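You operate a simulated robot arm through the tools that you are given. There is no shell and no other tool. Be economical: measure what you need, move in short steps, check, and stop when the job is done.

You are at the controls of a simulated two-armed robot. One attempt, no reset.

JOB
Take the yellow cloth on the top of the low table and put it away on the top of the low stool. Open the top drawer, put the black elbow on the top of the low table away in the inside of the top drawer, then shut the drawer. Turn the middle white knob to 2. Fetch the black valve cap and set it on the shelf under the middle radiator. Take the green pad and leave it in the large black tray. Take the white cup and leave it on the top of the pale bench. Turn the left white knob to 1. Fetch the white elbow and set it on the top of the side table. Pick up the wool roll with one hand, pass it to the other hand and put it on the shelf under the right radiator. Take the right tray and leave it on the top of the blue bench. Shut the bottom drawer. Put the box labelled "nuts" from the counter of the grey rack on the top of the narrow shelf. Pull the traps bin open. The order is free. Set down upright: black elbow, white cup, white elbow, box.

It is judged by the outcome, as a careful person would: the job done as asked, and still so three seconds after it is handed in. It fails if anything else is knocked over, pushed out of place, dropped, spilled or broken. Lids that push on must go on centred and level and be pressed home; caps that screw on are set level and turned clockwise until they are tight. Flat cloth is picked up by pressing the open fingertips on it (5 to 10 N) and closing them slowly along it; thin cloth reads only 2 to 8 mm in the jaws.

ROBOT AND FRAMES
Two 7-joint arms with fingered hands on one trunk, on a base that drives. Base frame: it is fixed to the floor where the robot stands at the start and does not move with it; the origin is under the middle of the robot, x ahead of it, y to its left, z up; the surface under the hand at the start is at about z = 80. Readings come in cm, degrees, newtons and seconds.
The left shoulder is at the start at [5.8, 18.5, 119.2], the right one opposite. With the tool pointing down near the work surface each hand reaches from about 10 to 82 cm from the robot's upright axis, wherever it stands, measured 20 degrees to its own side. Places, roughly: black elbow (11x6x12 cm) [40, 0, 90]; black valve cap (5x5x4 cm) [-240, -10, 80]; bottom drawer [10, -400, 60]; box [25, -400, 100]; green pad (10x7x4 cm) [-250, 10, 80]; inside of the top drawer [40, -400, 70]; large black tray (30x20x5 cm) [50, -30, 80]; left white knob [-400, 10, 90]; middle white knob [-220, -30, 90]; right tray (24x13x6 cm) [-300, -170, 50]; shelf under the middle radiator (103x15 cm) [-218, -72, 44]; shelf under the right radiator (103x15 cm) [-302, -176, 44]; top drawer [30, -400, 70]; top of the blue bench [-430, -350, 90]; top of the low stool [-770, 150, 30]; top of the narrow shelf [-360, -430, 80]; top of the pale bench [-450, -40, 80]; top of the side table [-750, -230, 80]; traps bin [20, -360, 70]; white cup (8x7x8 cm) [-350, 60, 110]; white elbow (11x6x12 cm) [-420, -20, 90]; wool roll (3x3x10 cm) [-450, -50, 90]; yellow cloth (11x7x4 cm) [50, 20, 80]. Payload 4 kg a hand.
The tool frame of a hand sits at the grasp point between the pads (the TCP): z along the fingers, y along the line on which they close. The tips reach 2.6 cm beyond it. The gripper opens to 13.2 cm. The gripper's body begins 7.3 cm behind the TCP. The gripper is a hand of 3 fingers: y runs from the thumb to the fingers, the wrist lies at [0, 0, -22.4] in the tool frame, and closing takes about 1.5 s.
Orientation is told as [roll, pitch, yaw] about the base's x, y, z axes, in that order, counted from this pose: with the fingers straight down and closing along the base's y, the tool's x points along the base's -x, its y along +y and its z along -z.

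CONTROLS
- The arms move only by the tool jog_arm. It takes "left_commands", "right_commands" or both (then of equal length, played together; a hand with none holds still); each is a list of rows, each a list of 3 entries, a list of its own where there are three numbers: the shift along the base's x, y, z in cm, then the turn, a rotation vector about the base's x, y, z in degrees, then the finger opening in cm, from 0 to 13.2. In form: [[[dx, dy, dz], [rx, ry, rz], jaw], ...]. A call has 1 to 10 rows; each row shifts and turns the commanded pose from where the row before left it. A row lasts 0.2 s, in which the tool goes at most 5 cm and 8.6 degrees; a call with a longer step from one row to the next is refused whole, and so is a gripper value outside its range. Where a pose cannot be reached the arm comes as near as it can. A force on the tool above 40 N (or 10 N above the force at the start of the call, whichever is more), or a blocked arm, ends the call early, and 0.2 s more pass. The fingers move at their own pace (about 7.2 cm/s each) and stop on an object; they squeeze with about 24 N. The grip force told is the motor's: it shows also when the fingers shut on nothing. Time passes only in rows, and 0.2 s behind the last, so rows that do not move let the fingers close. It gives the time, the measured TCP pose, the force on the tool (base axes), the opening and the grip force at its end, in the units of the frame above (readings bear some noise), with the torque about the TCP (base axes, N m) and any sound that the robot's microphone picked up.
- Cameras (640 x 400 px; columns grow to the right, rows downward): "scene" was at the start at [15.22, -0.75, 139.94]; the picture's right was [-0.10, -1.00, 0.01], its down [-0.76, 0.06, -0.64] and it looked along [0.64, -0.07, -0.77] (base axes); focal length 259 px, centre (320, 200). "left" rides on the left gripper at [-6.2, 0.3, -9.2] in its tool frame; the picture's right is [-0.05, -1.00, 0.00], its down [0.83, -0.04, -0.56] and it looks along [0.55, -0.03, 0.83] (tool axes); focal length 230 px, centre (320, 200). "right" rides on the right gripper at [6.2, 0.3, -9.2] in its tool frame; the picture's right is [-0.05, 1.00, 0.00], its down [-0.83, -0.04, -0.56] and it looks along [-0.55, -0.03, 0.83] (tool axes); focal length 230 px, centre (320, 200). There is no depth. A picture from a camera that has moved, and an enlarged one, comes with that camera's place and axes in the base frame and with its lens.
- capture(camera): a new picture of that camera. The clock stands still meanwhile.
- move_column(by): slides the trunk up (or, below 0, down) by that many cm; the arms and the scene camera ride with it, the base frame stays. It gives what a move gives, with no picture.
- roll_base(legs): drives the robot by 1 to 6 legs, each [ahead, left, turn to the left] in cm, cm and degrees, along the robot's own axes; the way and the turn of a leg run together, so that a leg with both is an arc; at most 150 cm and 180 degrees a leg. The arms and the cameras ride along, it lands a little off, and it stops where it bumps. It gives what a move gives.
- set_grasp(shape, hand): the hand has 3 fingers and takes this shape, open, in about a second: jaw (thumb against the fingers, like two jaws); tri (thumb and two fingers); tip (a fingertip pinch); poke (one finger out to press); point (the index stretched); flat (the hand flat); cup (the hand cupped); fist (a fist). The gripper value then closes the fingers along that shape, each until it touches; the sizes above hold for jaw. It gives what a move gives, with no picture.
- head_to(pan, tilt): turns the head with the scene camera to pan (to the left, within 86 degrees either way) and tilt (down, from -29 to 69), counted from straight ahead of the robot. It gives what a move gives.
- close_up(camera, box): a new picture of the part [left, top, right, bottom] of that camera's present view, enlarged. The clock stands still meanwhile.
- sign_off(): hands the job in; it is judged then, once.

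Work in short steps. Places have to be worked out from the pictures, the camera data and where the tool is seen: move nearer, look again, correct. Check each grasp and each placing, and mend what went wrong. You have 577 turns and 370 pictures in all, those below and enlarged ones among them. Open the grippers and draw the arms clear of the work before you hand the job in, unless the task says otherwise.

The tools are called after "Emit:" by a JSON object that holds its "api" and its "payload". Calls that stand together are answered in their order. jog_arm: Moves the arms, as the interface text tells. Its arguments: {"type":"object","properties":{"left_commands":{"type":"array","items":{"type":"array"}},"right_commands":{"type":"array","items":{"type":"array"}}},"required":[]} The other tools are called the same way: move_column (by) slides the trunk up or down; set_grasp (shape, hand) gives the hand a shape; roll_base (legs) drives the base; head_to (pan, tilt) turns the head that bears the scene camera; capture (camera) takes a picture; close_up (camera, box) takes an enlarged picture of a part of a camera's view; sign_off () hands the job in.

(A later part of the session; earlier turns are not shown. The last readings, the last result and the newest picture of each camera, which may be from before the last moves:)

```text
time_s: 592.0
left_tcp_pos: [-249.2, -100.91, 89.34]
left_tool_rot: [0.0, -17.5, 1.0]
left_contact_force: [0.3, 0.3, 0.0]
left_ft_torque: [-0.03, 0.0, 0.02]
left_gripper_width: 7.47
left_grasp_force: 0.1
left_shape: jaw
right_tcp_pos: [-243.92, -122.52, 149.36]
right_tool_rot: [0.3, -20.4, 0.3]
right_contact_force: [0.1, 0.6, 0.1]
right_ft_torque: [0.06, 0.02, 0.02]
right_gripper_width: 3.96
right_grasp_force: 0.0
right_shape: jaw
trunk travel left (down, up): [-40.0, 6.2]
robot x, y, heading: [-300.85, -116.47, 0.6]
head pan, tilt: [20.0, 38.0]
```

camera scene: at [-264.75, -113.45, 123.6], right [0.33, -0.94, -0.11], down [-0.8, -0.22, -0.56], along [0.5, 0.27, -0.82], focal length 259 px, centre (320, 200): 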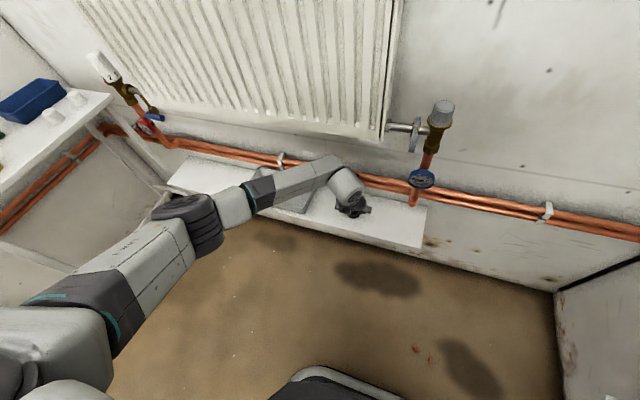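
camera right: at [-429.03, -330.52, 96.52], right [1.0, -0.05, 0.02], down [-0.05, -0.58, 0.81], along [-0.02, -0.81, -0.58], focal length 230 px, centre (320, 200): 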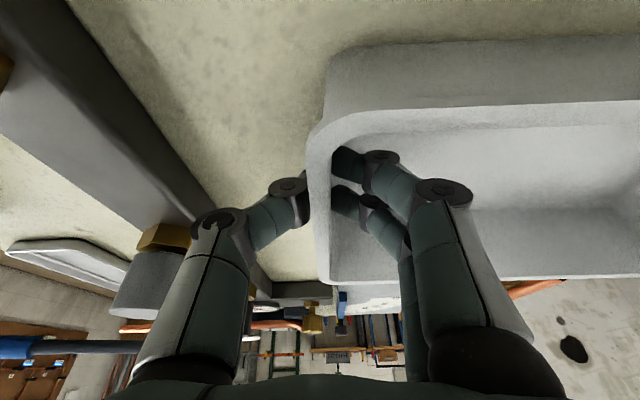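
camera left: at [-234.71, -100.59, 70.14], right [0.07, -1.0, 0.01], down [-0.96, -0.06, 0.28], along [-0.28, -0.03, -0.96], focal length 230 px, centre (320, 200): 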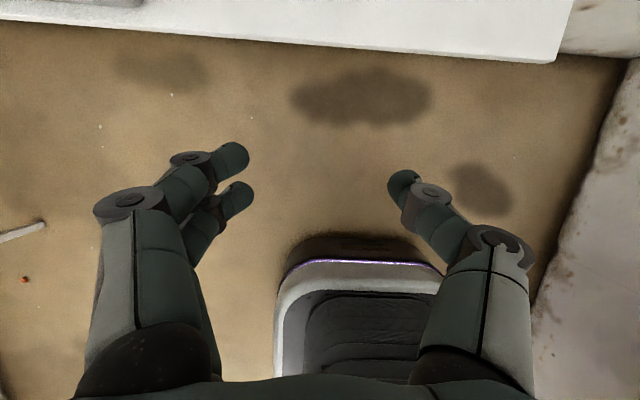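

Next the middle knob. I raise the left hand, go back to y≈-52, and look closely at the knob.

Emit:
{"api": "jog_arm", "payload": {"left_commands": [[[0, 0, 4], [0, 6, 0], 8], [[0, 0, 4], [0, 6, 0], 8], [[0, 0, 4], [0, 5.5, 0], 8], [[0, 0, 4], [0, 0, 0], 8], [[0, 0, 4], [0, 0, 0], 8], [[0, 0, 4], [0, 0, 0], 8]]}}

Emit:
{"api": "roll_base", "payload": {"legs": [[6, 64, -0.6]]}}

Emit:
{"api": "head_to", "payload": {"pan": 15, "tilt": 35}}

Emit:
{"api": "capture", "payload": {"camera": "scene"}}

```text
time_s: 593.4
left_tcp_pos: [-249.47, -100.92, 113.28]
left_tool_rot: [0.4, 0.0, 1.0]
left_contact_force: [0.4, -0.5, 0.5]
left_ft_torque: [0.02, 0.01, 0.01]
left_gripper_width: 7.95
left_grasp_force: 0.1
left_shape: jaw
right_tcp_pos: [-244.1, -122.56, 149.35]
right_tool_rot: [0.4, -20.4, 0.4]
right_contact_force: [0.1, -0.2, 0.6]
right_ft_torque: [-0.05, 0.01, 0.01]
right_gripper_width: 3.95
right_grasp_force: 0.0
right_shape: jaw
trunk travel left (down, up): [-40.0, 6.2]
robot x, y, heading: [-300.93, -116.67, 0.6]
head pan, tilt: [20.0, 38.0]
```

```text
time_s: 597.0
left_tcp_pos: [-243.54, -36.72, 113.18]
left_tool_rot: [0.4, -0.1, 0.1]
left_contact_force: [-0.2, -0.3, 0.2]
left_ft_torque: [0.02, -0.02, -0.03]
left_gripper_width: 7.95
left_grasp_force: 0.1
left_shape: jaw
right_tcp_pos: [-238.32, -58.52, 149.35]
right_tool_rot: [0.5, -20.4, -0.6]
right_contact_force: [-0.1, 0.1, 0.5]
right_ft_torque: [0.03, 0.0, -0.02]
right_gripper_width: 3.97
right_grasp_force: 0.0
right_shape: jaw
trunk travel left (down, up): [-40.0, 6.2]
robot x, y, heading: [-295.24, -51.8, -0.3]
head pan, tilt: [20.0, 38.0]
```

```text
time_s: 597.6
left_tcp_pos: [-243.65, -36.64, 113.16]
left_tool_rot: [0.4, 0.0, 0.1]
left_contact_force: [1.1, 0.4, -0.1]
left_ft_torque: [0.0, -0.02, 0.0]
left_gripper_width: 7.95
left_grasp_force: 0.0
left_shape: jaw
right_tcp_pos: [-238.36, -58.47, 149.38]
right_tool_rot: [0.3, -20.4, -0.6]
right_contact_force: [-0.1, -0.6, 0.2]
right_ft_torque: [0.0, 0.01, -0.01]
right_gripper_width: 3.99
right_grasp_force: 0.0
right_shape: jaw
trunk travel left (down, up): [-40.0, 6.2]
robot x, y, heading: [-295.57, -51.46, -0.4]
head pan, tilt: [15.0, 35.0]
```

```text
165 pictures are left
camera scene: at [-287.36, -49.46, 160.39], right [0.25, -0.97, 0.0], down [-0.56, -0.15, -0.81], along [0.79, 0.21, -0.58], focal length 259 px, centre (320, 200)
```

scene: 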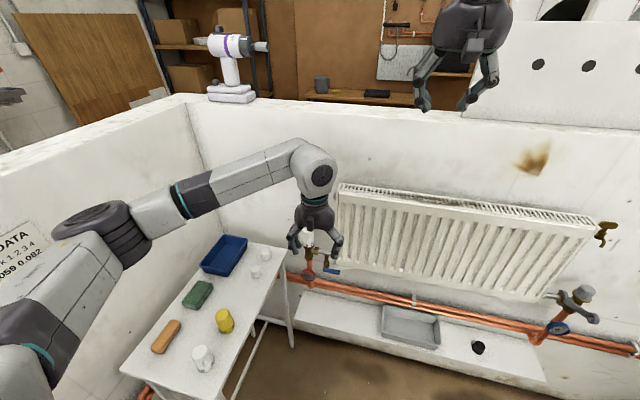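

Emit:
{"api": "capture", "payload": {"camera": "left"}}

Emit:
{"api": "close_up", "payload": {"camera": "scene", "box": [270, 210, 370, 290]}}

```text
164 pictures are left
camera left: at [-237.41, -36.51, 122.51], right [0.05, -1.0, -0.01], down [-0.83, -0.05, 0.55], along [-0.55, -0.02, -0.83], focal length 230 px, centre (320, 200)
```

left: 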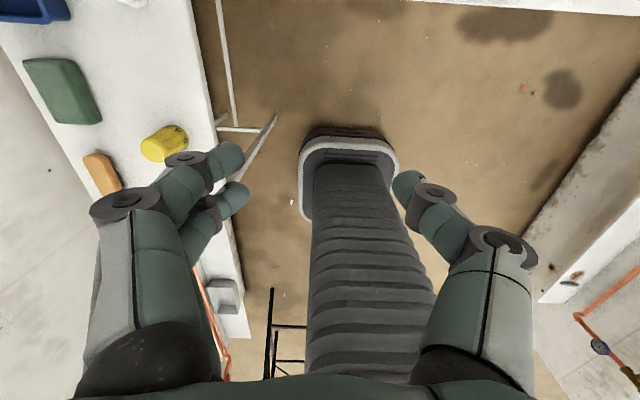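

```text
5.00 times, centred on (320, 250) of scene
camera zoom: at [-287.36, -49.46, 160.39], right [0.25, -0.97, 0.0], down [-0.56, -0.15, -0.81], along [0.79, 0.21, -0.58], focal length 1295 px, centre (320, -50)
```

zoom: 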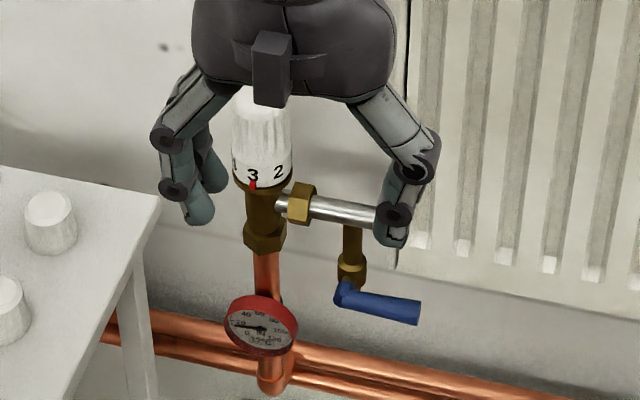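

The knob shows 3 at the red mark (facing west); 2 is 50° to the south side, so it needs a 50° clockwise turn seen from above. I position the left hand above the knob with a +25° yaw to begin with.

Emit:
{"api": "roll_base", "payload": {"legs": [[8, -5, 0]]}}

Emit:
{"api": "jog_arm", "payload": {"left_commands": [[[3, 2, 0], [0, 0, 8], 8], [[3, 2, 0], [0, 0, 8], 8], [[3, 2, 0], [0, 0, 8], 8], [[3, 2, 0], [0, 0, 0], 8], [[2, 3, 0], [0, 0, 0], 8], [[0, 2, 0], [0, 0, 0], 8], [[0, 0, 0], [0, 0, 0], 8]]}}

Emit:
{"api": "capture", "payload": {"camera": "left"}}

Emit:
{"api": "close_up", "payload": {"camera": "scene", "box": [240, 180, 400, 290]}}

```text
time_s: 598.8
left_tcp_pos: [-235.75, -41.33, 113.32]
left_tool_rot: [0.2, -0.1, 0.3]
left_contact_force: [-0.7, -0.4, 0.2]
left_ft_torque: [-0.02, 0.0, -0.03]
left_gripper_width: 7.95
left_grasp_force: 0.1
left_shape: jaw
right_tcp_pos: [-230.65, -62.95, 149.55]
right_tool_rot: [0.2, -20.6, -0.5]
right_contact_force: [0.0, -0.6, -0.4]
right_ft_torque: [-0.06, -0.04, 0.01]
right_gripper_width: 3.97
right_grasp_force: 0.0
right_shape: jaw
trunk travel left (down, up): [-40.0, 6.2]
robot x, y, heading: [-287.53, -56.62, -0.2]
head pan, tilt: [15.0, 35.0]
```

```text
time_s: 599.9
left_tcp_pos: [-223.22, -33.16, 113.74]
left_tool_rot: [0.3, 0.8, 22.9]
left_contact_force: [-0.2, -0.2, 0.1]
left_ft_torque: [0.01, -0.03, -0.01]
left_gripper_width: 7.94
left_grasp_force: 0.1
left_shape: jaw
right_tcp_pos: [-230.66, -63.23, 149.58]
right_tool_rot: [0.4, -20.6, -0.4]
right_contact_force: [0.2, 0.2, 0.0]
right_ft_torque: [-0.03, 0.0, -0.02]
right_gripper_width: 3.95
right_grasp_force: 0.1
right_shape: jaw
trunk travel left (down, up): [-40.0, 6.2]
robot x, y, heading: [-287.28, -56.72, -0.6]
head pan, tilt: [15.0, 35.0]
stopped in row 5 (left hand): the force on the tool passed its limit at 52 N (the readings are from after the stop); the commanded pose is now the measured one
```

```text
162 pictures are left
camera left: at [-217.58, -30.61, 122.89], right [0.44, -0.9, -0.01], down [-0.74, -0.36, 0.57], along [-0.51, -0.24, -0.82], focal length 230 px, centre (320, 200)
```

left: 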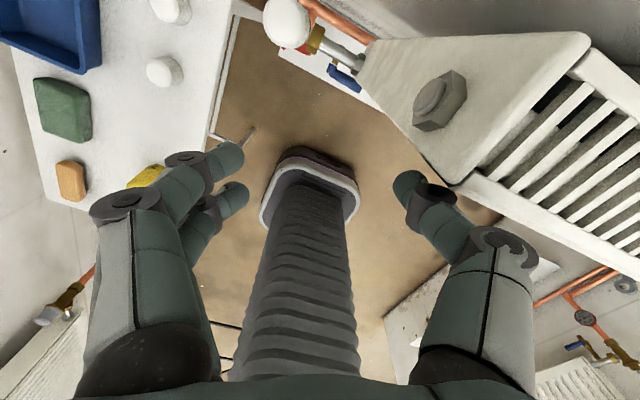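

```text
3.64 times, centred on (320, 235) of scene
camera zoom: at [-279.75, -54.41, 160.42], right [0.25, -0.97, 0.0], down [-0.56, -0.15, -0.81], along [0.79, 0.21, -0.58], focal length 942 px, centre (320, 73)
```

zoom: 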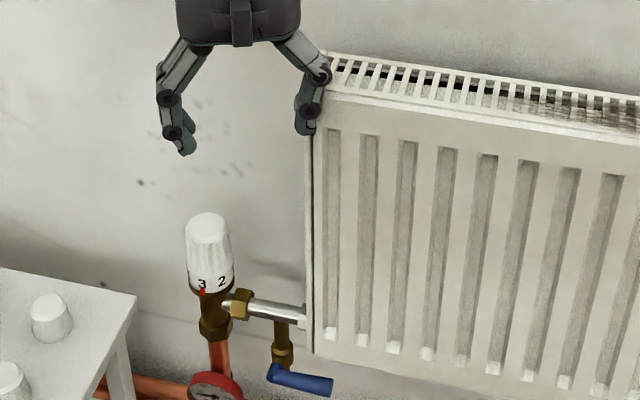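

The finger touched the radiator's top corner; a vertical grip is too cramped beside the wall. I'll instead grip the knob from the west with a forward-pointing hand. First I back away.

Emit:
{"api": "jog_arm", "payload": {"left_commands": [[[-2, 1, 2], [0, 0, 0], 8], [[-4, 1, 2], [0, 0, 0], 8], [[-4, 1, 0], [0, 0, 0], 8], [[-4, 0, 0], [0, 0, -8], 8], [[-4, 0, 0], [0, 0, -8], 8], [[-3, 0, 0], [0, 0, -7], 8]]}}

Emit:
{"api": "roll_base", "payload": {"legs": [[-12, 0, 0]]}}

Emit:
{"api": "jog_arm", "payload": {"left_commands": [[[1, 0, -1], [0, -8.5, 0], 8], [[1, 0, -1], [0, -8.5, 0], 8], [[1, 0, -1], [0, -8.5, 0], 8], [[1, 0, -1], [0, -8.5, 0], 8], [[1, 0, -1], [0, -8.5, 0], 8], [[1, 0, -1], [0, -8.5, 0], 8], [[1, 0, -1], [0, -8.5, 0], 8], [[1, 0, -1], [0, -8.5, 0], 8], [[0, 0, 0], [0, -8.5, 0], 8], [[0, 0, 0], [0, -8.5, 0], 8]]}}

Emit:
{"api": "capture", "payload": {"camera": "left"}}

```text
time_s: 601.3
left_tcp_pos: [-244.08, -30.14, 117.62]
left_tool_rot: [0.4, 0.9, -0.1]
left_contact_force: [-0.3, -0.5, 1.2]
left_ft_torque: [0.04, -0.01, -0.01]
left_gripper_width: 7.96
left_grasp_force: 0.1
left_shape: jaw
right_tcp_pos: [-230.29, -63.14, 149.42]
right_tool_rot: [0.2, -20.4, -0.5]
right_contact_force: [0.7, 1.0, -0.3]
right_ft_torque: [-0.02, 0.05, -0.01]
right_gripper_width: 3.98
right_grasp_force: 0.1
right_shape: jaw
trunk travel left (down, up): [-40.0, 6.2]
robot x, y, heading: [-287.42, -56.79, -0.5]
head pan, tilt: [15.0, 35.0]
```

```text
time_s: 602.6
left_tcp_pos: [-255.82, -30.33, 117.49]
left_tool_rot: [0.5, 1.1, -0.1]
left_contact_force: [0.5, -0.7, -0.5]
left_ft_torque: [-0.02, 0.02, 0.05]
left_gripper_width: 7.94
left_grasp_force: 0.0
left_shape: jaw
right_tcp_pos: [-242.1, -63.24, 149.19]
right_tool_rot: [0.3, -20.3, -0.4]
right_contact_force: [0.6, 0.2, -0.6]
right_ft_torque: [0.01, 0.02, 0.0]
right_gripper_width: 3.96
right_grasp_force: 0.1
right_shape: jaw
trunk travel left (down, up): [-40.0, 6.2]
robot x, y, heading: [-299.3, -56.5, -0.2]
head pan, tilt: [15.0, 35.0]
```

```text
time_s: 604.8
left_tcp_pos: [-248.98, -30.17, 110.58]
left_tool_rot: [0.5, -58.6, -0.2]
left_contact_force: [-0.2, 0.3, -0.7]
left_ft_torque: [-0.01, -0.03, 0.01]
left_gripper_width: 7.95
left_grasp_force: 0.0
left_shape: jaw
left hand out of reach, approached as far as the arm can: row 8, 9, 10
right_tcp_pos: [-242.36, -63.07, 149.39]
right_tool_rot: [0.3, -20.4, -0.5]
right_contact_force: [0.2, 0.2, 0.5]
right_ft_torque: [0.01, 0.0, -0.01]
right_gripper_width: 3.94
right_grasp_force: 0.0
right_shape: jaw
trunk travel left (down, up): [-40.0, 6.2]
robot x, y, heading: [-299.9, -56.71, -0.5]
head pan, tilt: [15.0, 35.0]
```

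```text
160 pictures are left
camera left: at [-253.69, -29.96, 120.67], right [0.03, -1.0, 0.04], down [-0.91, -0.05, -0.42], along [0.42, -0.02, -0.91], focal length 230 px, centre (320, 200)
```

left: 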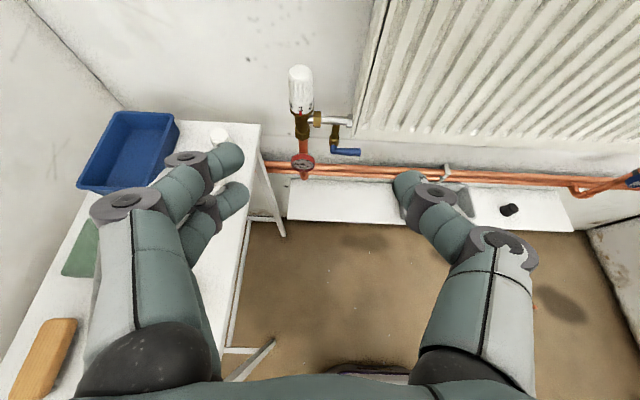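

Emit:
{"api": "move_column", "payload": {"by": -14}}

Emit:
{"api": "jog_arm", "payload": {"left_commands": [[[1, 0, 0], [0, -8, 0], 8], [[1, 0, 0], [0, -8, 0], 8], [[1, 0, 0], [0, -8, 0], 8], [[0, 0, 0], [0, -4, 0], 8], [[0, 0, 0], [0, 0, 0], 8]]}}

Emit:
{"api": "capture", "payload": {"camera": "left"}}

```text
time_s: 606.4
left_tcp_pos: [-249.02, -30.24, 96.64]
left_tool_rot: [0.5, -58.5, -0.3]
left_contact_force: [0.2, -0.3, 0.5]
left_ft_torque: [-0.03, 0.03, 0.01]
left_gripper_width: 7.99
left_grasp_force: 0.2
left_shape: jaw
right_tcp_pos: [-242.55, -63.21, 135.51]
right_tool_rot: [0.2, -20.4, -0.7]
right_contact_force: [-0.2, 0.1, 0.7]
right_ft_torque: [-0.01, 0.0, 0.02]
right_gripper_width: 3.95
right_grasp_force: 0.0
right_shape: jaw
trunk travel left (down, up): [-26.0, 20.2]
robot x, y, heading: [-299.33, -56.59, -0.5]
head pan, tilt: [15.0, 35.0]
```

```text
time_s: 607.6
left_tcp_pos: [-248.93, -30.22, 96.77]
left_tool_rot: [0.5, -58.5, -0.1]
left_contact_force: [-0.8, -0.3, -0.4]
left_ft_torque: [0.01, 0.02, 0.02]
left_gripper_width: 7.95
left_grasp_force: 0.1
left_shape: jaw
left hand out of reach, approached as far as the arm can: row 1, 2, 3, 4
right_tcp_pos: [-242.24, -63.18, 135.35]
right_tool_rot: [0.3, -20.4, -0.7]
right_contact_force: [0.0, 1.6, 0.3]
right_ft_torque: [0.02, 0.01, 0.0]
right_gripper_width: 3.97
right_grasp_force: 0.0
right_shape: jaw
trunk travel left (down, up): [-26.0, 20.2]
robot x, y, heading: [-299.55, -56.54, -0.4]
head pan, tilt: [15.0, 35.0]
```

```text
159 pictures are left
camera left: at [-253.69, -30.04, 106.74], right [0.03, -1.0, 0.04], down [-0.91, -0.05, -0.42], along [0.42, -0.02, -0.91], focal length 230 px, centre (320, 200)
```

left: 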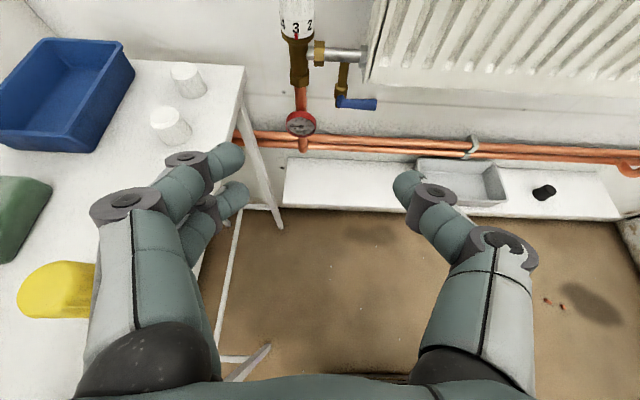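

A 58° forward pitch is good enough to grip the knob from the west. I yaw +12°, drive closer and approach the knob.

Emit:
{"api": "jog_arm", "payload": {"left_commands": [[[0, 1, 0], [0, 0, 6], 7.5], [[0, 0, 0], [0, 0, 6], 7.5], [[0, 0, 0], [0, 0, 0], 7.5]]}}

Emit:
{"api": "roll_base", "payload": {"legs": [[13, 0, 0]]}}

Emit:
{"api": "capture", "payload": {"camera": "left"}}

```text
time_s: 608.4
left_tcp_pos: [-248.88, -29.06, 96.68]
left_tool_rot: [0.6, -58.5, 11.9]
left_contact_force: [-1.3, -0.5, -0.2]
left_ft_torque: [0.0, 0.01, 0.05]
left_gripper_width: 7.56
left_grasp_force: 0.1
left_shape: jaw
left hand out of reach, approached as far as the arm can: row 1
right_tcp_pos: [-242.29, -63.23, 135.43]
right_tool_rot: [0.3, -20.4, -0.6]
right_contact_force: [0.0, 0.4, 0.4]
right_ft_torque: [-0.01, 0.01, 0.0]
right_gripper_width: 3.96
right_grasp_force: 0.0
right_shape: jaw
trunk travel left (down, up): [-26.0, 20.2]
robot x, y, heading: [-299.52, -56.68, -0.4]
head pan, tilt: [15.0, 35.0]
```

```text
time_s: 609.7
left_tcp_pos: [-235.81, -29.41, 96.8]
left_tool_rot: [0.5, -58.6, 11.6]
left_contact_force: [0.3, 0.2, 0.1]
left_ft_torque: [-0.01, -0.01, 0.02]
left_gripper_width: 7.52
left_grasp_force: 0.0
left_shape: jaw
right_tcp_pos: [-229.44, -63.54, 135.53]
right_tool_rot: [0.3, -20.5, -0.8]
right_contact_force: [0.2, -0.6, 0.4]
right_ft_torque: [0.04, -0.01, -0.01]
right_gripper_width: 3.96
right_grasp_force: 0.0
right_shape: jaw
trunk travel left (down, up): [-26.0, 20.2]
robot x, y, heading: [-286.79, -56.61, -0.9]
head pan, tilt: [15.0, 35.0]
```

```text
158 pictures are left
camera left: at [-240.49, -30.25, 106.84], right [0.23, -0.97, 0.04], down [-0.88, -0.23, -0.42], along [0.42, 0.06, -0.91], focal length 230 px, centre (320, 200)
```

left: 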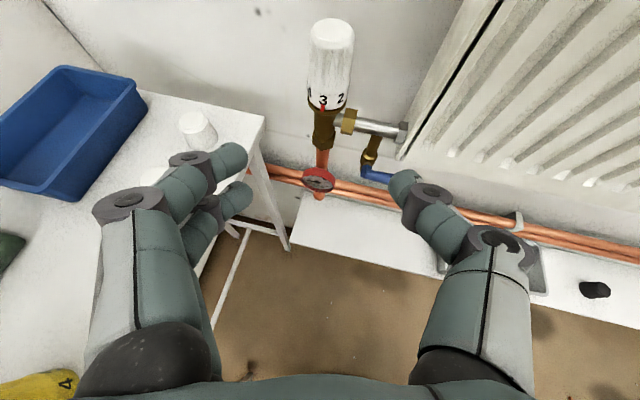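

Knob axis ≈ (-218.3,-26.8), z 88–95. I move in with the open fingers around it.

Emit:
{"api": "jog_arm", "payload": {"left_commands": [[[3.4, 0.5, -0.9], [0, 0, 0], 8], [[3.4, 0.5, -0.9], [0, 0, 0], 8], [[3.4, 0.5, -0.9], [0, 0, 0], 8], [[0, 0, 0], [0, 0, 0], 8]]}}

Emit:
{"api": "capture", "payload": {"camera": "left"}}

```text
time_s: 610.7
left_tcp_pos: [-225.8, -27.95, 93.72]
left_tool_rot: [0.5, -58.7, 11.6]
left_contact_force: [-0.9, -0.2, 0.5]
left_ft_torque: [-0.02, 0.01, -0.01]
left_gripper_width: 7.97
left_grasp_force: 0.2
left_shape: jaw
right_tcp_pos: [-229.52, -63.63, 135.59]
right_tool_rot: [0.3, -20.5, -0.7]
right_contact_force: [-0.2, -0.4, 0.2]
right_ft_torque: [0.01, 0.01, 0.01]
right_gripper_width: 3.97
right_grasp_force: 0.1
right_shape: jaw
trunk travel left (down, up): [-26.0, 20.2]
robot x, y, heading: [-286.5, -56.49, -0.7]
head pan, tilt: [15.0, 35.0]
```

```text
157 pictures are left
camera left: at [-230.43, -28.77, 103.81], right [0.23, -0.97, 0.04], down [-0.88, -0.23, -0.42], along [0.42, 0.06, -0.91], focal length 230 px, centre (320, 200)
```

left: 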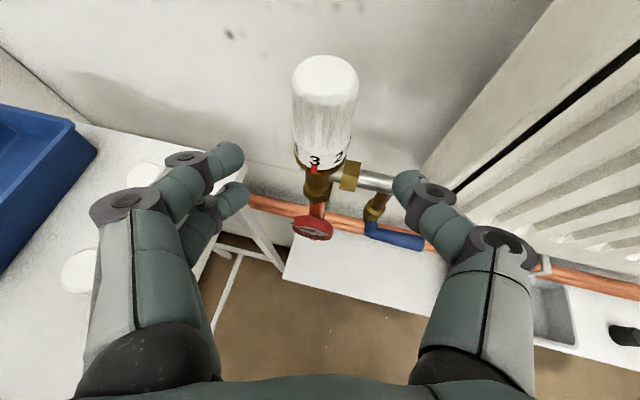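

Emit:
{"api": "jog_arm", "payload": {"left_commands": [[[2.5, 0.4, -0.4], [0, 0, 0], 8], [[2.5, 0.4, -0.4], [0, 0, 0], 8], [[2.3, 0.3, -0.4], [0, 0, 0], 8], [[0, 0, 0], [0, 0, 0], 8]]}}

Emit:
{"api": "capture", "payload": {"camera": "left"}}

```text
time_s: 611.7
left_tcp_pos: [-218.15, -26.87, 92.66]
left_tool_rot: [0.5, -58.4, 11.6]
left_contact_force: [0.2, -0.5, -0.8]
left_ft_torque: [0.01, 0.0, 0.0]
left_gripper_width: 7.93
left_grasp_force: 0.0
left_shape: jaw
right_tcp_pos: [-229.45, -63.55, 135.44]
right_tool_rot: [0.3, -20.4, -0.8]
right_contact_force: [0.3, -0.7, -0.2]
right_ft_torque: [0.03, -0.01, 0.02]
right_gripper_width: 3.98
right_grasp_force: 0.0
right_shape: jaw
trunk travel left (down, up): [-26.0, 20.2]
robot x, y, heading: [-286.66, -56.56, -0.5]
head pan, tilt: [15.0, 35.0]
```

```text
156 pictures are left
camera left: at [-222.89, -27.68, 102.64], right [0.23, -0.97, 0.04], down [-0.88, -0.23, -0.42], along [0.42, 0.06, -0.91], focal length 230 px, centre (320, 200)
```

left: 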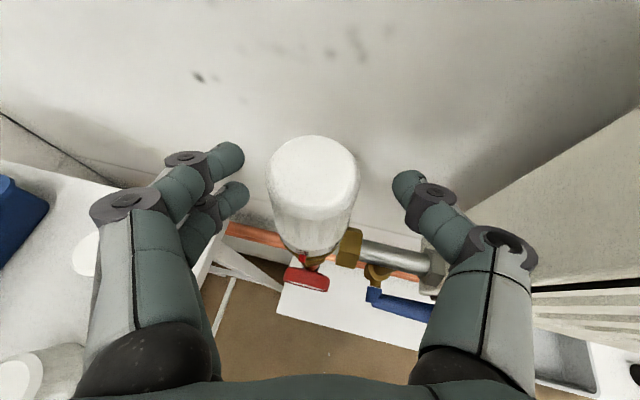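

Centred on the knob. I close, and then turn clockwise 50° in steps.

Emit:
{"api": "jog_arm", "payload": {"left_commands": [[[0, 0, 0], [0, 0, 0], 6], [[0, 0, 0], [0, 0, 0], 5], [[0, 0, 0], [0, 0, 0], 4], [[0, 0, 0], [0, 0, 0], 3], [[0, 0, 0], [0, 0, 0], 2], [[0, 0, 0], [0, 0, 0], 2]]}}

Emit:
{"api": "jog_arm", "payload": {"left_commands": [[[0, 0, 0], [0, 0, -6], 2], [[0, 0, 0], [0, 0, -6], 2], [[0, 0, 0], [0, 0, -6], 2], [[0, 0, 0], [0, 0, 0], 2]]}}

Emit:
{"api": "close_up", "payload": {"camera": "scene", "box": [230, 180, 390, 290]}}

```text
time_s: 613.1
left_tcp_pos: [-218.09, -26.78, 92.39]
left_tool_rot: [0.5, -58.6, 11.6]
left_contact_force: [4.6, 4.9, 0.4]
left_ft_torque: [0.0, 0.01, -0.01]
left_gripper_width: 3.38
left_grasp_force: 24.0
left_shape: jaw
right_tcp_pos: [-229.19, -63.54, 135.28]
right_tool_rot: [0.3, -20.4, -0.8]
right_contact_force: [-0.4, 1.0, 0.0]
right_ft_torque: [0.01, 0.01, -0.02]
right_gripper_width: 3.97
right_grasp_force: 0.0
right_shape: jaw
trunk travel left (down, up): [-26.0, 20.2]
robot x, y, heading: [-286.41, -57.25, -0.7]
head pan, tilt: [15.0, 35.0]
```

```text
time_s: 614.1
left_tcp_pos: [-218.26, -26.84, 92.57]
left_tool_rot: [0.4, -58.3, -6.3]
left_contact_force: [0.3, 7.4, -5.3]
left_ft_torque: [0.16, 0.09, 0.02]
left_gripper_width: 3.38
left_grasp_force: 23.9
left_shape: jaw
right_tcp_pos: [-229.21, -63.4, 135.42]
right_tool_rot: [0.2, -20.4, -0.7]
right_contact_force: [-0.1, -0.7, -0.1]
right_ft_torque: [-0.01, -0.02, 0.0]
right_gripper_width: 3.97
right_grasp_force: 0.1
right_shape: jaw
trunk travel left (down, up): [-26.0, 20.2]
robot x, y, heading: [-286.42, -56.83, -0.6]
head pan, tilt: [15.0, 35.0]
```

```text
3.64 times, centred on (310, 235) of scene
camera zoom: at [-272.89, -54.34, 145.02], right [0.25, -0.97, -0.03], down [-0.64, -0.14, -0.76], along [0.73, 0.2, -0.65], focal length 942 px, centre (356, 73)
```

zoom: 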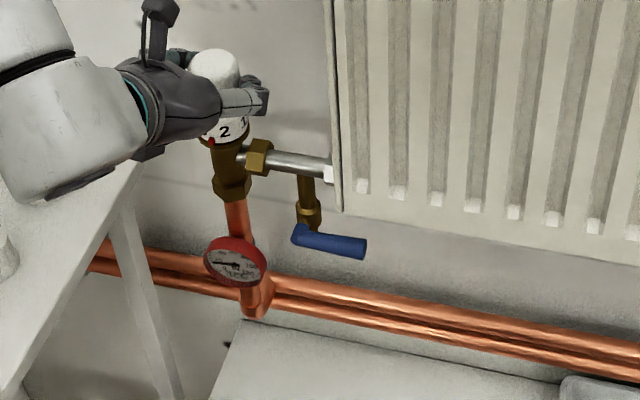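

Turning works: 2 is moving toward the red mark. I continue another 30°.

Emit:
{"api": "jog_arm", "payload": {"left_commands": [[[0, 0, 0], [0, 0, -6], 2], [[0, 0, 0], [0, 0, -6], 2], [[0, 0, 0], [0, 0, -6], 2], [[0, 0, 0], [0, 0, -6], 2], [[0, 0, 0], [0, 0, -6], 2], [[0, 0, 0], [0, 0, 0], 2]]}}

Emit:
{"api": "close_up", "payload": {"camera": "scene", "box": [230, 180, 390, 290]}}

Emit:
{"api": "capture", "payload": {"camera": "left"}}

```text
time_s: 615.5
left_tcp_pos: [-218.16, -26.68, 92.64]
left_tool_rot: [0.4, -58.5, -36.3]
left_contact_force: [-1.3, 8.0, -5.6]
left_ft_torque: [0.19, 0.07, 0.05]
left_gripper_width: 3.32
left_grasp_force: 24.0
left_shape: jaw
right_tcp_pos: [-229.29, -63.45, 135.44]
right_tool_rot: [0.3, -20.4, -0.8]
right_contact_force: [0.6, 0.2, 0.0]
right_ft_torque: [0.0, 0.01, 0.04]
right_gripper_width: 3.97
right_grasp_force: 0.1
right_shape: jaw
trunk travel left (down, up): [-26.0, 20.2]
robot x, y, heading: [-286.56, -56.27, -0.4]
head pan, tilt: [15.0, 35.0]
```

```text
3.64 times, centred on (310, 235) of scene
camera zoom: at [-272.93, -54.35, 145.03], right [0.25, -0.97, -0.03], down [-0.64, -0.14, -0.76], along [0.73, 0.2, -0.65], focal length 942 px, centre (356, 73)
```

zoom: 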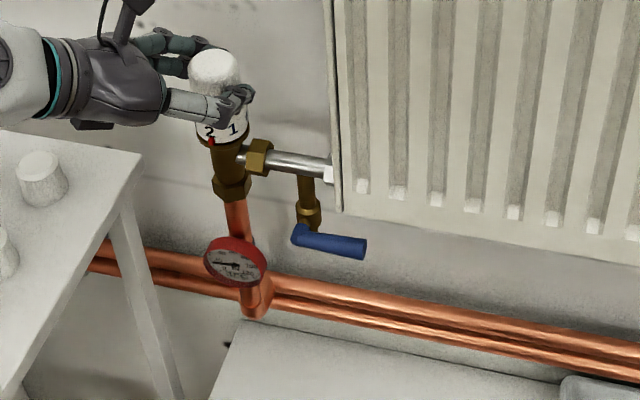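

```text
153 pictures are left
camera left: at [-221.85, -23.81, 102.69], right [-0.56, -0.82, 0.04], down [-0.76, 0.5, -0.42], along [0.33, -0.27, -0.91], focal length 230 px, centre (320, 200)
```

left: 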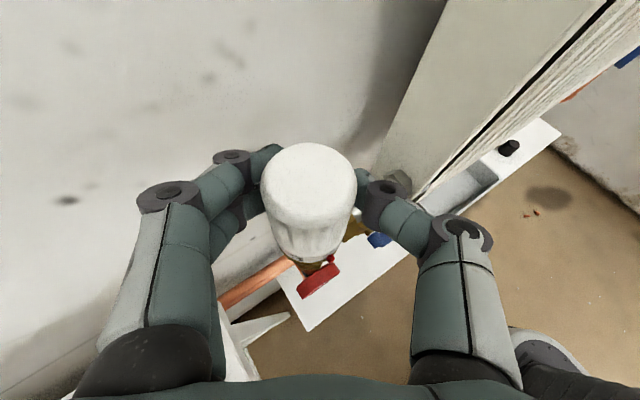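

Emit:
{"api": "close_up", "payload": {"camera": "scene", "box": [270, 190, 310, 225]}}

```text
11.43 times, centred on (290, 208) of scene
camera zoom: at [-272.93, -54.35, 145.03], right [0.25, -0.97, -0.03], down [-0.64, -0.14, -0.76], along [0.73, 0.2, -0.65], focal length 2961 px, centre (663, 114)
```

zoom: 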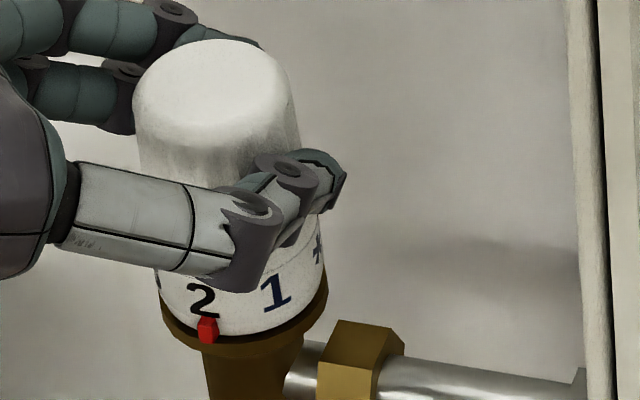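

The 2 stands right over the red mark. I release and withdraw along the hand's axis.

Emit:
{"api": "jog_arm", "payload": {"left_commands": [[[0, 0, 0], [0, 0, 0], 5], [[0, 0, 0], [0, 0, 0], 8], [[0, 0, 0], [0, 0, 0], 8], [[-2, 1.4, 1.3], [0, 0, 0], 8], [[-2, 1.4, 1.5], [0, 0, 0], 8], [[-2, 1.2, 2], [0, 0, 0], 8], [[-3, 0, 2], [0, 0, 0], 8], [[-3, 0, 2], [0, 0, 0], 8]]}}

Emit:
{"api": "close_up", "payload": {"camera": "scene", "box": [260, 180, 320, 230]}}

```text
time_s: 617.3
left_tcp_pos: [-230.13, -22.87, 101.54]
left_tool_rot: [0.6, -58.5, -36.6]
left_contact_force: [0.7, -0.2, -0.5]
left_ft_torque: [0.0, 0.06, -0.01]
left_gripper_width: 7.97
left_grasp_force: 0.1
left_shape: jaw
right_tcp_pos: [-229.58, -63.65, 135.47]
right_tool_rot: [0.4, -20.4, -0.8]
right_contact_force: [0.6, -0.3, -0.2]
right_ft_torque: [0.0, -0.03, 0.0]
right_gripper_width: 3.97
right_grasp_force: 0.0
right_shape: jaw
trunk travel left (down, up): [-26.0, 20.2]
robot x, y, heading: [-286.27, -56.89, -0.8]
head pan, tilt: [15.0, 35.0]
```

```text
8.00 times, centred on (290, 205) of scene
camera zoom: at [-273.09, -54.58, 145.06], right [0.25, -0.97, -0.03], down [-0.64, -0.14, -0.76], along [0.73, 0.21, -0.65], focal length 2072 px, centre (560, 160)
```

zoom: 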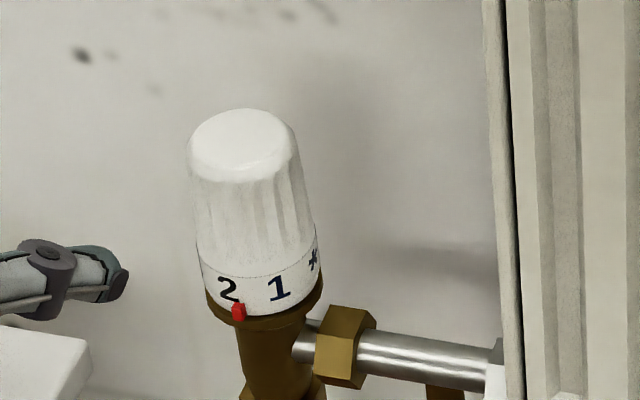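

After release the 2 sits about 8° past the mark. I re-grip and turn back +8°.

Emit:
{"api": "jog_arm", "payload": {"left_commands": [[[3, 0, -2], [0, 0, 0], 8], [[3, 0, -2], [0, 0, 0], 8], [[2, -1.2, -2], [0, 0, 0], 8], [[2, -1.4, -1.5], [0, 0, 0], 8], [[2, -1.4, -1.4], [0, 0, 0], 8], [[0, 0, 0], [0, 0, 0], 8]]}}

Emit:
{"api": "jog_arm", "payload": {"left_commands": [[[0, 0, 0], [0, 0, 0], 6], [[0, 0, 0], [0, 0, 0], 4], [[0, 0, 0], [0, 0, 0], 3], [[0, 0, 0], [0, 0, 0], 2], [[0, 0, 0], [0, 0, 0], 2], [[0, 0, 0], [0, 0, 4], 2], [[0, 0, 0], [0, 0, 4.5], 2], [[0, 0, 0], [0, 0, 0], 2]]}}

Emit:
{"api": "close_up", "payload": {"camera": "scene", "box": [260, 180, 320, 230]}}

```text
time_s: 618.7
left_tcp_pos: [-218.35, -26.61, 92.91]
left_tool_rot: [0.5, -58.4, -36.4]
left_contact_force: [-0.7, 0.1, 0.6]
left_ft_torque: [0.03, 0.0, 0.02]
left_gripper_width: 7.93
left_grasp_force: 0.0
left_shape: jaw
right_tcp_pos: [-229.36, -63.47, 135.5]
right_tool_rot: [0.3, -20.4, -0.9]
right_contact_force: [-0.1, -0.1, -0.1]
right_ft_torque: [0.03, -0.03, -0.01]
right_gripper_width: 3.97
right_grasp_force: 0.0
right_shape: jaw
trunk travel left (down, up): [-26.0, 20.2]
robot x, y, heading: [-286.19, -57.15, -0.4]
head pan, tilt: [15.0, 35.0]
```

```text
time_s: 620.5
left_tcp_pos: [-218.21, -26.82, 92.92]
left_tool_rot: [0.5, -58.5, -27.8]
left_contact_force: [9.1, 0.1, 3.7]
left_ft_torque: [0.05, -0.11, -0.01]
left_gripper_width: 3.19
left_grasp_force: 24.2
left_shape: jaw
right_tcp_pos: [-229.25, -63.56, 135.38]
right_tool_rot: [0.4, -20.4, -0.8]
right_contact_force: [0.6, 0.1, -1.0]
right_ft_torque: [0.0, 0.0, 0.02]
right_gripper_width: 3.98
right_grasp_force: 0.0
right_shape: jaw
trunk travel left (down, up): [-26.0, 20.2]
robot x, y, heading: [-286.58, -56.48, -0.5]
head pan, tilt: [15.0, 35.0]
```

```text
8.00 times, centred on (290, 205) of scene
camera zoom: at [-272.88, -54.52, 145.04], right [0.25, -0.97, -0.03], down [-0.64, -0.14, -0.76], along [0.73, 0.21, -0.65], focal length 2072 px, centre (560, 160)
```

zoom: 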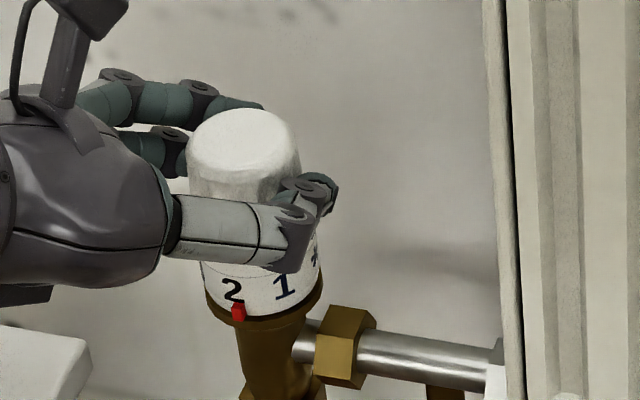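

Emit:
{"api": "jog_arm", "payload": {"left_commands": [[[0, 0, 0], [0, 0, 5], 2], [[0, 0, 0], [0, 0, 0], 2], [[0, 0, 0], [0, 0, 0], 4], [[0, 0, 0], [0, 0, 0], 6], [[0, 0, 0], [0, 0, 0], 8], [[0, 0, 0], [0, 0, 0], 8], [[-2, 1.1, 1.3], [0, 0, 0], 8], [[-2, 1.1, 1.5], [0, 0, 0], 8], [[-2, 1, 2], [0, 0, 0], 8], [[-3, 0, 2], [0, 0, 0], 8]]}}

Emit:
{"api": "close_up", "payload": {"camera": "scene", "box": [260, 180, 320, 230]}}

```text
time_s: 622.7
left_tcp_pos: [-227.46, -23.9, 99.91]
left_tool_rot: [0.5, -58.6, -22.9]
left_contact_force: [-0.2, 0.1, -0.5]
left_ft_torque: [-0.01, 0.0, 0.0]
left_gripper_width: 7.93
left_grasp_force: 0.0
left_shape: jaw
right_tcp_pos: [-229.57, -63.71, 135.51]
right_tool_rot: [0.3, -20.5, -0.8]
right_contact_force: [-0.6, -0.2, -0.2]
right_ft_torque: [0.03, -0.01, 0.01]
right_gripper_width: 3.95
right_grasp_force: 0.1
right_shape: jaw
trunk travel left (down, up): [-26.0, 20.2]
robot x, y, heading: [-286.49, -56.53, -0.5]
head pan, tilt: [15.0, 35.0]
```

```text
8.00 times, centred on (290, 205) of scene
camera zoom: at [-273.15, -54.55, 145.07], right [0.25, -0.97, -0.03], down [-0.64, -0.14, -0.76], along [0.73, 0.2, -0.65], focal length 2072 px, centre (560, 160)
```

zoom: 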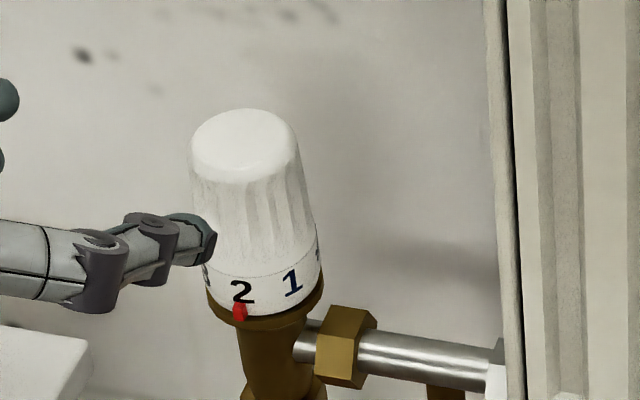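

The middle knob now reads 2 at the mark. I lift away and turn the left hand back to vertical for the green pad.

Emit:
{"api": "jog_arm", "payload": {"left_commands": [[[-3, 0, 4], [0, 0, 0], 8], [[-3, 0, 4], [0, 0, 0], 8], [[-3, 0, 4], [0, 0, 7], 8], [[-1, 0, 2], [0, 0, 8], 9], [[-1, 2, 0], [0, 0, 8], 10], [[0, 2, 0], [0, 8, 0], 10], [[0, 2, 0], [0, 8, 0], 10], [[0, 2, 0], [0, 8, 0], 10], [[0, 2, 0], [0, 8, 0], 10], [[0, 2, 0], [0, 8, 0], 10]]}}

Emit:
{"api": "jog_arm", "payload": {"left_commands": [[[0, 2, 0], [0, 8, 0], 10], [[0, 3, 0], [0, 8, 0], 10], [[0, 3, 0], [0, 2.5, 0], 10], [[0, 0, 0], [0, 0, 0], 10]]}}

Emit:
{"api": "capture", "payload": {"camera": "left"}}

```text
time_s: 624.9
left_tcp_pos: [-237.88, -11.65, 113.25]
left_tool_rot: [0.5, -18.3, 0.1]
left_contact_force: [0.6, 0.4, -0.3]
left_ft_torque: [-0.01, -0.02, 0.01]
left_gripper_width: 9.98
left_grasp_force: 0.1
left_shape: jaw
right_tcp_pos: [-229.26, -63.48, 135.25]
right_tool_rot: [0.3, -20.3, -0.8]
right_contact_force: [0.3, 0.1, -0.3]
right_ft_torque: [0.02, 0.03, 0.01]
right_gripper_width: 3.98
right_grasp_force: 0.1
right_shape: jaw
trunk travel left (down, up): [-26.0, 20.2]
robot x, y, heading: [-286.59, -56.55, -0.5]
head pan, tilt: [15.0, 35.0]
```

```text
time_s: 625.9
left_tcp_pos: [-237.99, -3.68, 113.47]
left_tool_rot: [0.7, 0.0, 0.0]
left_contact_force: [0.3, -0.3, 0.8]
left_ft_torque: [-0.01, 0.0, 0.01]
left_gripper_width: 9.95
left_grasp_force: 0.0
left_shape: jaw
right_tcp_pos: [-229.24, -63.65, 135.31]
right_tool_rot: [0.3, -20.4, -0.8]
right_contact_force: [-0.3, 0.0, -0.2]
right_ft_torque: [0.03, 0.0, -0.02]
right_gripper_width: 3.98
right_grasp_force: 0.0
right_shape: jaw
trunk travel left (down, up): [-26.0, 20.2]
robot x, y, heading: [-286.09, -56.82, -0.7]
head pan, tilt: [15.0, 35.0]
```

```text
148 pictures are left
camera left: at [-232.05, -3.62, 122.7], right [0.05, -1.0, -0.01], down [-0.83, -0.05, 0.56], along [-0.56, -0.02, -0.83], focal length 230 px, centre (320, 200)
```

left: 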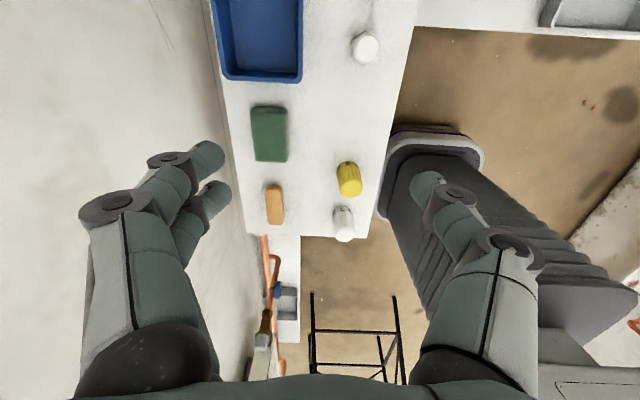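

Pad at (-245.2,5.1), 7 cm wide along y. I move over it and descend.

Emit:
{"api": "jog_arm", "payload": {"left_commands": [[[-3, 3, -2], [0, 0, 0], 10], [[-3, 3, -2], [0, 0, 0], 10], [[-1.2, 2.8, -3], [0, 0, 0], 10], [[0, 0, -4], [0, 0, 0], 10], [[0, 0, -4], [0, 0, 0], 10], [[0, 0, -4], [0, 0, 0], 10], [[0, 0, -3], [0, 0, 0], 10], [[0, 0, 0], [0, 0, 0], 10]]}}

Emit:
{"api": "capture", "payload": {"camera": "left"}}

```text
time_s: 627.7
left_tcp_pos: [-245.45, 4.98, 91.32]
left_tool_rot: [0.6, -0.1, 0.0]
left_contact_force: [-0.3, -0.5, -0.1]
left_ft_torque: [0.05, 0.02, -0.01]
left_gripper_width: 9.99
left_grasp_force: 0.0
left_shape: jaw
right_tcp_pos: [-229.25, -63.54, 135.44]
right_tool_rot: [0.3, -20.3, -0.8]
right_contact_force: [-0.2, 0.1, -1.0]
right_ft_torque: [0.02, -0.03, -0.02]
right_gripper_width: 3.93
right_grasp_force: 0.1
right_shape: jaw
trunk travel left (down, up): [-26.0, 20.2]
robot x, y, heading: [-286.73, -56.86, -0.5]
head pan, tilt: [15.0, 35.0]
```

```text
147 pictures are left
camera left: at [-239.36, 5.18, 100.65], right [0.05, -1.0, -0.01], down [-0.83, -0.05, 0.55], along [-0.55, -0.02, -0.83], focal length 230 px, centre (320, 200)
```

left: 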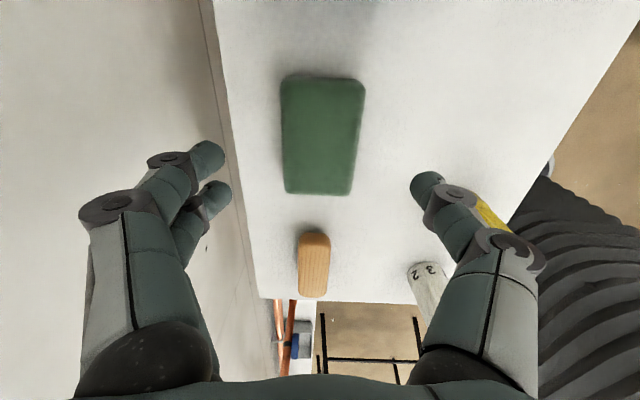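

Emit:
{"api": "jog_arm", "payload": {"left_commands": [[[0.4, 0, -4], [0, 0, 0], 10], [[0.2, 0, -3], [0, 0, 0], 10], [[0, 0, -1], [0, 0, 0], 10], [[0, 0, 0], [0, 0, 0], 7], [[0, 0, 0], [0, 0, 0], 5], [[0, 0, 0], [0, 0, 0], 4], [[0, 0, 0], [0, 0, 0], 3.5], [[0, 0, 0], [0, 0, 0], 3.5]]}}

Emit:
{"api": "capture", "payload": {"camera": "left"}}

```text
time_s: 629.5
left_tcp_pos: [-245.13, 5.17, 83.47]
left_tool_rot: [0.5, 0.0, 0.1]
left_contact_force: [0.0, 0.9, 0.3]
left_ft_torque: [-0.02, 0.03, 0.0]
left_gripper_width: 5.59
left_grasp_force: 24.1
left_shape: jaw
right_tcp_pos: [-229.34, -63.6, 135.51]
right_tool_rot: [0.2, -20.4, -0.7]
right_contact_force: [0.2, -0.5, -0.6]
right_ft_torque: [0.0, -0.01, -0.01]
right_gripper_width: 3.96
right_grasp_force: 0.1
right_shape: jaw
trunk travel left (down, up): [-26.0, 20.2]
robot x, y, heading: [-286.1, -56.91, -0.5]
head pan, tilt: [15.0, 35.0]
```

```text
146 pictures are left
camera left: at [-238.99, 5.48, 92.69], right [0.05, -1.0, -0.01], down [-0.83, -0.05, 0.55], along [-0.55, -0.02, -0.83], focal length 230 px, centre (320, 200)
```

left: 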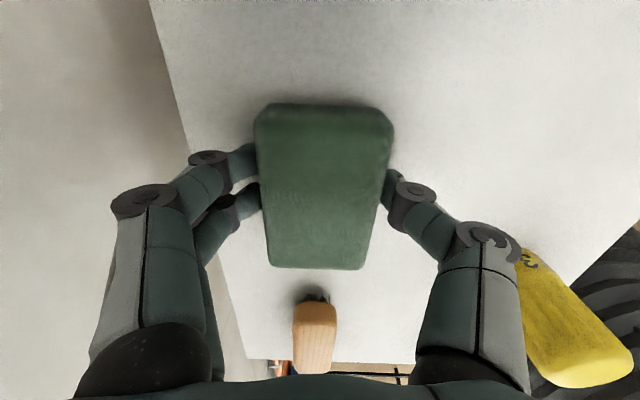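

The pad is gripped (5.6 cm). I lift it straight up and bring the hand in.

Emit:
{"api": "jog_arm", "payload": {"left_commands": [[[0, 0, 2], [0, 0, 0], 3.5], [[0, 0, 3], [0, 0, 0], 3.5], [[0, 0, 4], [0, 0, 0], 3.5], [[0, 0, 4], [0, 0, 0], 3.5], [[0, 0, 4], [0, 0, 0], 3.5], [[0, 0, 4], [0, 0, 0], 3.5], [[-1, -3, 3], [0, 0, 0], 3.5], [[-1, -4, 0], [0, 0, 0], 3.5], [[-1, -4, 0], [0, 0, 0], 3.5], [[-1, -4, 0], [0, 0, 0], 3.5]]}}

Emit:
{"api": "capture", "payload": {"camera": "left"}}

```text
time_s: 631.7
left_tcp_pos: [-248.83, -9.71, 107.65]
left_tool_rot: [0.6, -0.1, 0.1]
left_contact_force: [-0.4, -0.9, -1.4]
left_ft_torque: [0.02, 0.04, -0.02]
left_gripper_width: 5.56
left_grasp_force: 23.9
left_shape: jaw
right_tcp_pos: [-229.39, -63.67, 135.43]
right_tool_rot: [0.3, -20.4, -0.8]
right_contact_force: [-0.3, -0.3, 0.0]
right_ft_torque: [0.0, -0.02, 0.01]
right_gripper_width: 3.93
right_grasp_force: 0.1
right_shape: jaw
trunk travel left (down, up): [-26.0, 20.2]
robot x, y, heading: [-286.11, -56.36, -0.5]
head pan, tilt: [15.0, 35.0]
```

```text
145 pictures are left
camera left: at [-242.71, -9.7, 116.99], right [0.05, -1.0, -0.01], down [-0.83, -0.05, 0.55], along [-0.55, -0.02, -0.83], focal length 230 px, centre (320, 200)
```

left: 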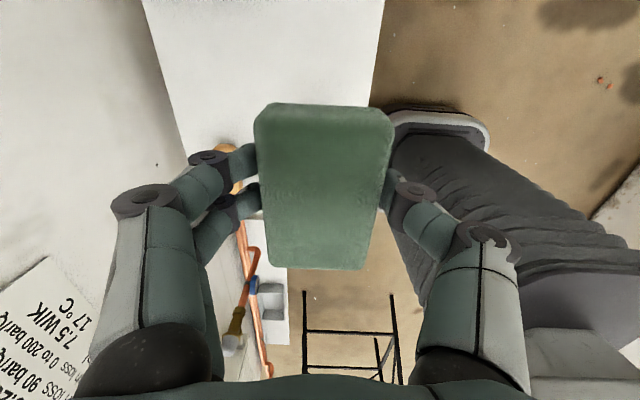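

The pad is held. I back into the middle of the bay and turn to face west for the left knob and the white elbow with the right hand.

Emit:
{"api": "roll_base", "payload": {"legs": [[-22, -28, 0], [0, 0, 90], [0, 0, 90]]}}

Emit:
{"api": "head_to", "payload": {"pan": -20, "tilt": 28}}

Emit:
{"api": "capture", "payload": {"camera": "scene"}}

```text
time_s: 641.6
left_tcp_pos: [-347.51, -130.64, 107.58]
left_tool_rot: [0.6, 0.0, 178.8]
left_contact_force: [-0.3, -0.3, -0.4]
left_ft_torque: [0.0, 0.03, 0.01]
left_gripper_width: 5.54
left_grasp_force: 24.0
left_shape: jaw
right_tcp_pos: [-365.98, -76.38, 135.39]
right_tool_rot: [0.3, -20.5, 178.1]
right_contact_force: [-0.5, 0.4, -0.4]
right_ft_torque: [0.02, 0.03, 0.02]
right_gripper_width: 3.97
right_grasp_force: 0.0
right_shape: jaw
trunk travel left (down, up): [-26.0, 20.2]
robot x, y, heading: [-308.94, -84.12, 177.9]
head pan, tilt: [15.0, 35.0]
```

```text
time_s: 642.6
left_tcp_pos: [-347.52, -130.53, 107.57]
left_tool_rot: [0.6, 0.0, 178.8]
left_contact_force: [0.6, 0.0, 0.2]
left_ft_torque: [0.01, 0.0, -0.05]
left_gripper_width: 5.5
left_grasp_force: 23.8
left_shape: jaw
right_tcp_pos: [-365.74, -76.26, 135.49]
right_tool_rot: [0.4, -20.3, 178.0]
right_contact_force: [-0.2, -0.1, 0.6]
right_ft_torque: [-0.02, -0.02, -0.04]
right_gripper_width: 3.98
right_grasp_force: 0.1
right_shape: jaw
trunk travel left (down, up): [-26.0, 20.2]
robot x, y, heading: [-308.48, -83.9, 178.1]
head pan, tilt: [-20.0, 28.0]
```

```text
144 pictures are left
camera scene: at [-322.5, -80.72, 146.12], right [0.37, 0.93, 0.04], down [0.53, -0.18, -0.83], along [-0.77, 0.33, -0.55], focal length 259 px, centre (320, 200)
```

scene: 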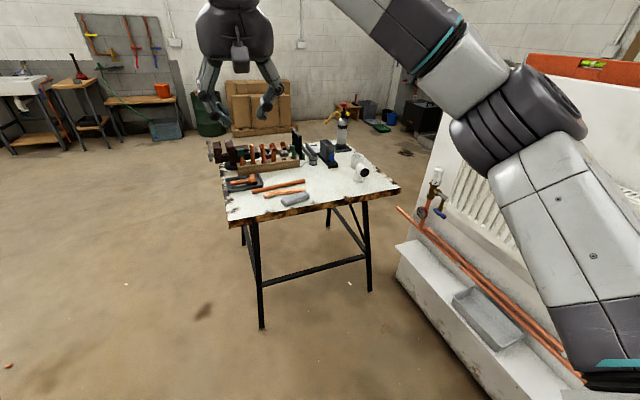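

Emit:
{"api": "close_up", "payload": {"camera": "scene", "box": [310, 110, 470, 220]}}

```text
3.64 times, centred on (390, 165) of scene
camera zoom: at [-322.5, -80.72, 146.12], right [0.37, 0.93, 0.04], down [0.53, -0.18, -0.83], along [-0.77, 0.33, -0.55], focal length 942 px, centre (66, 327)
```

zoom: 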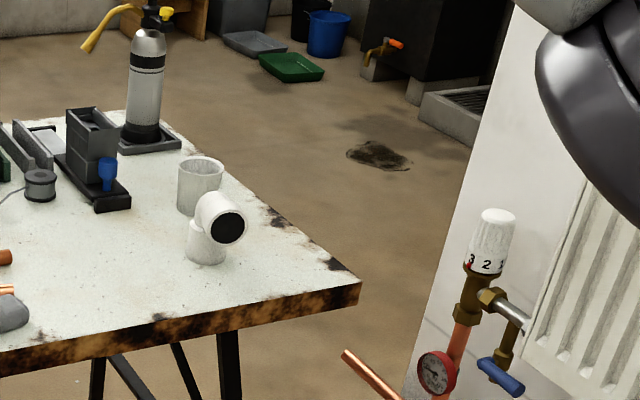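

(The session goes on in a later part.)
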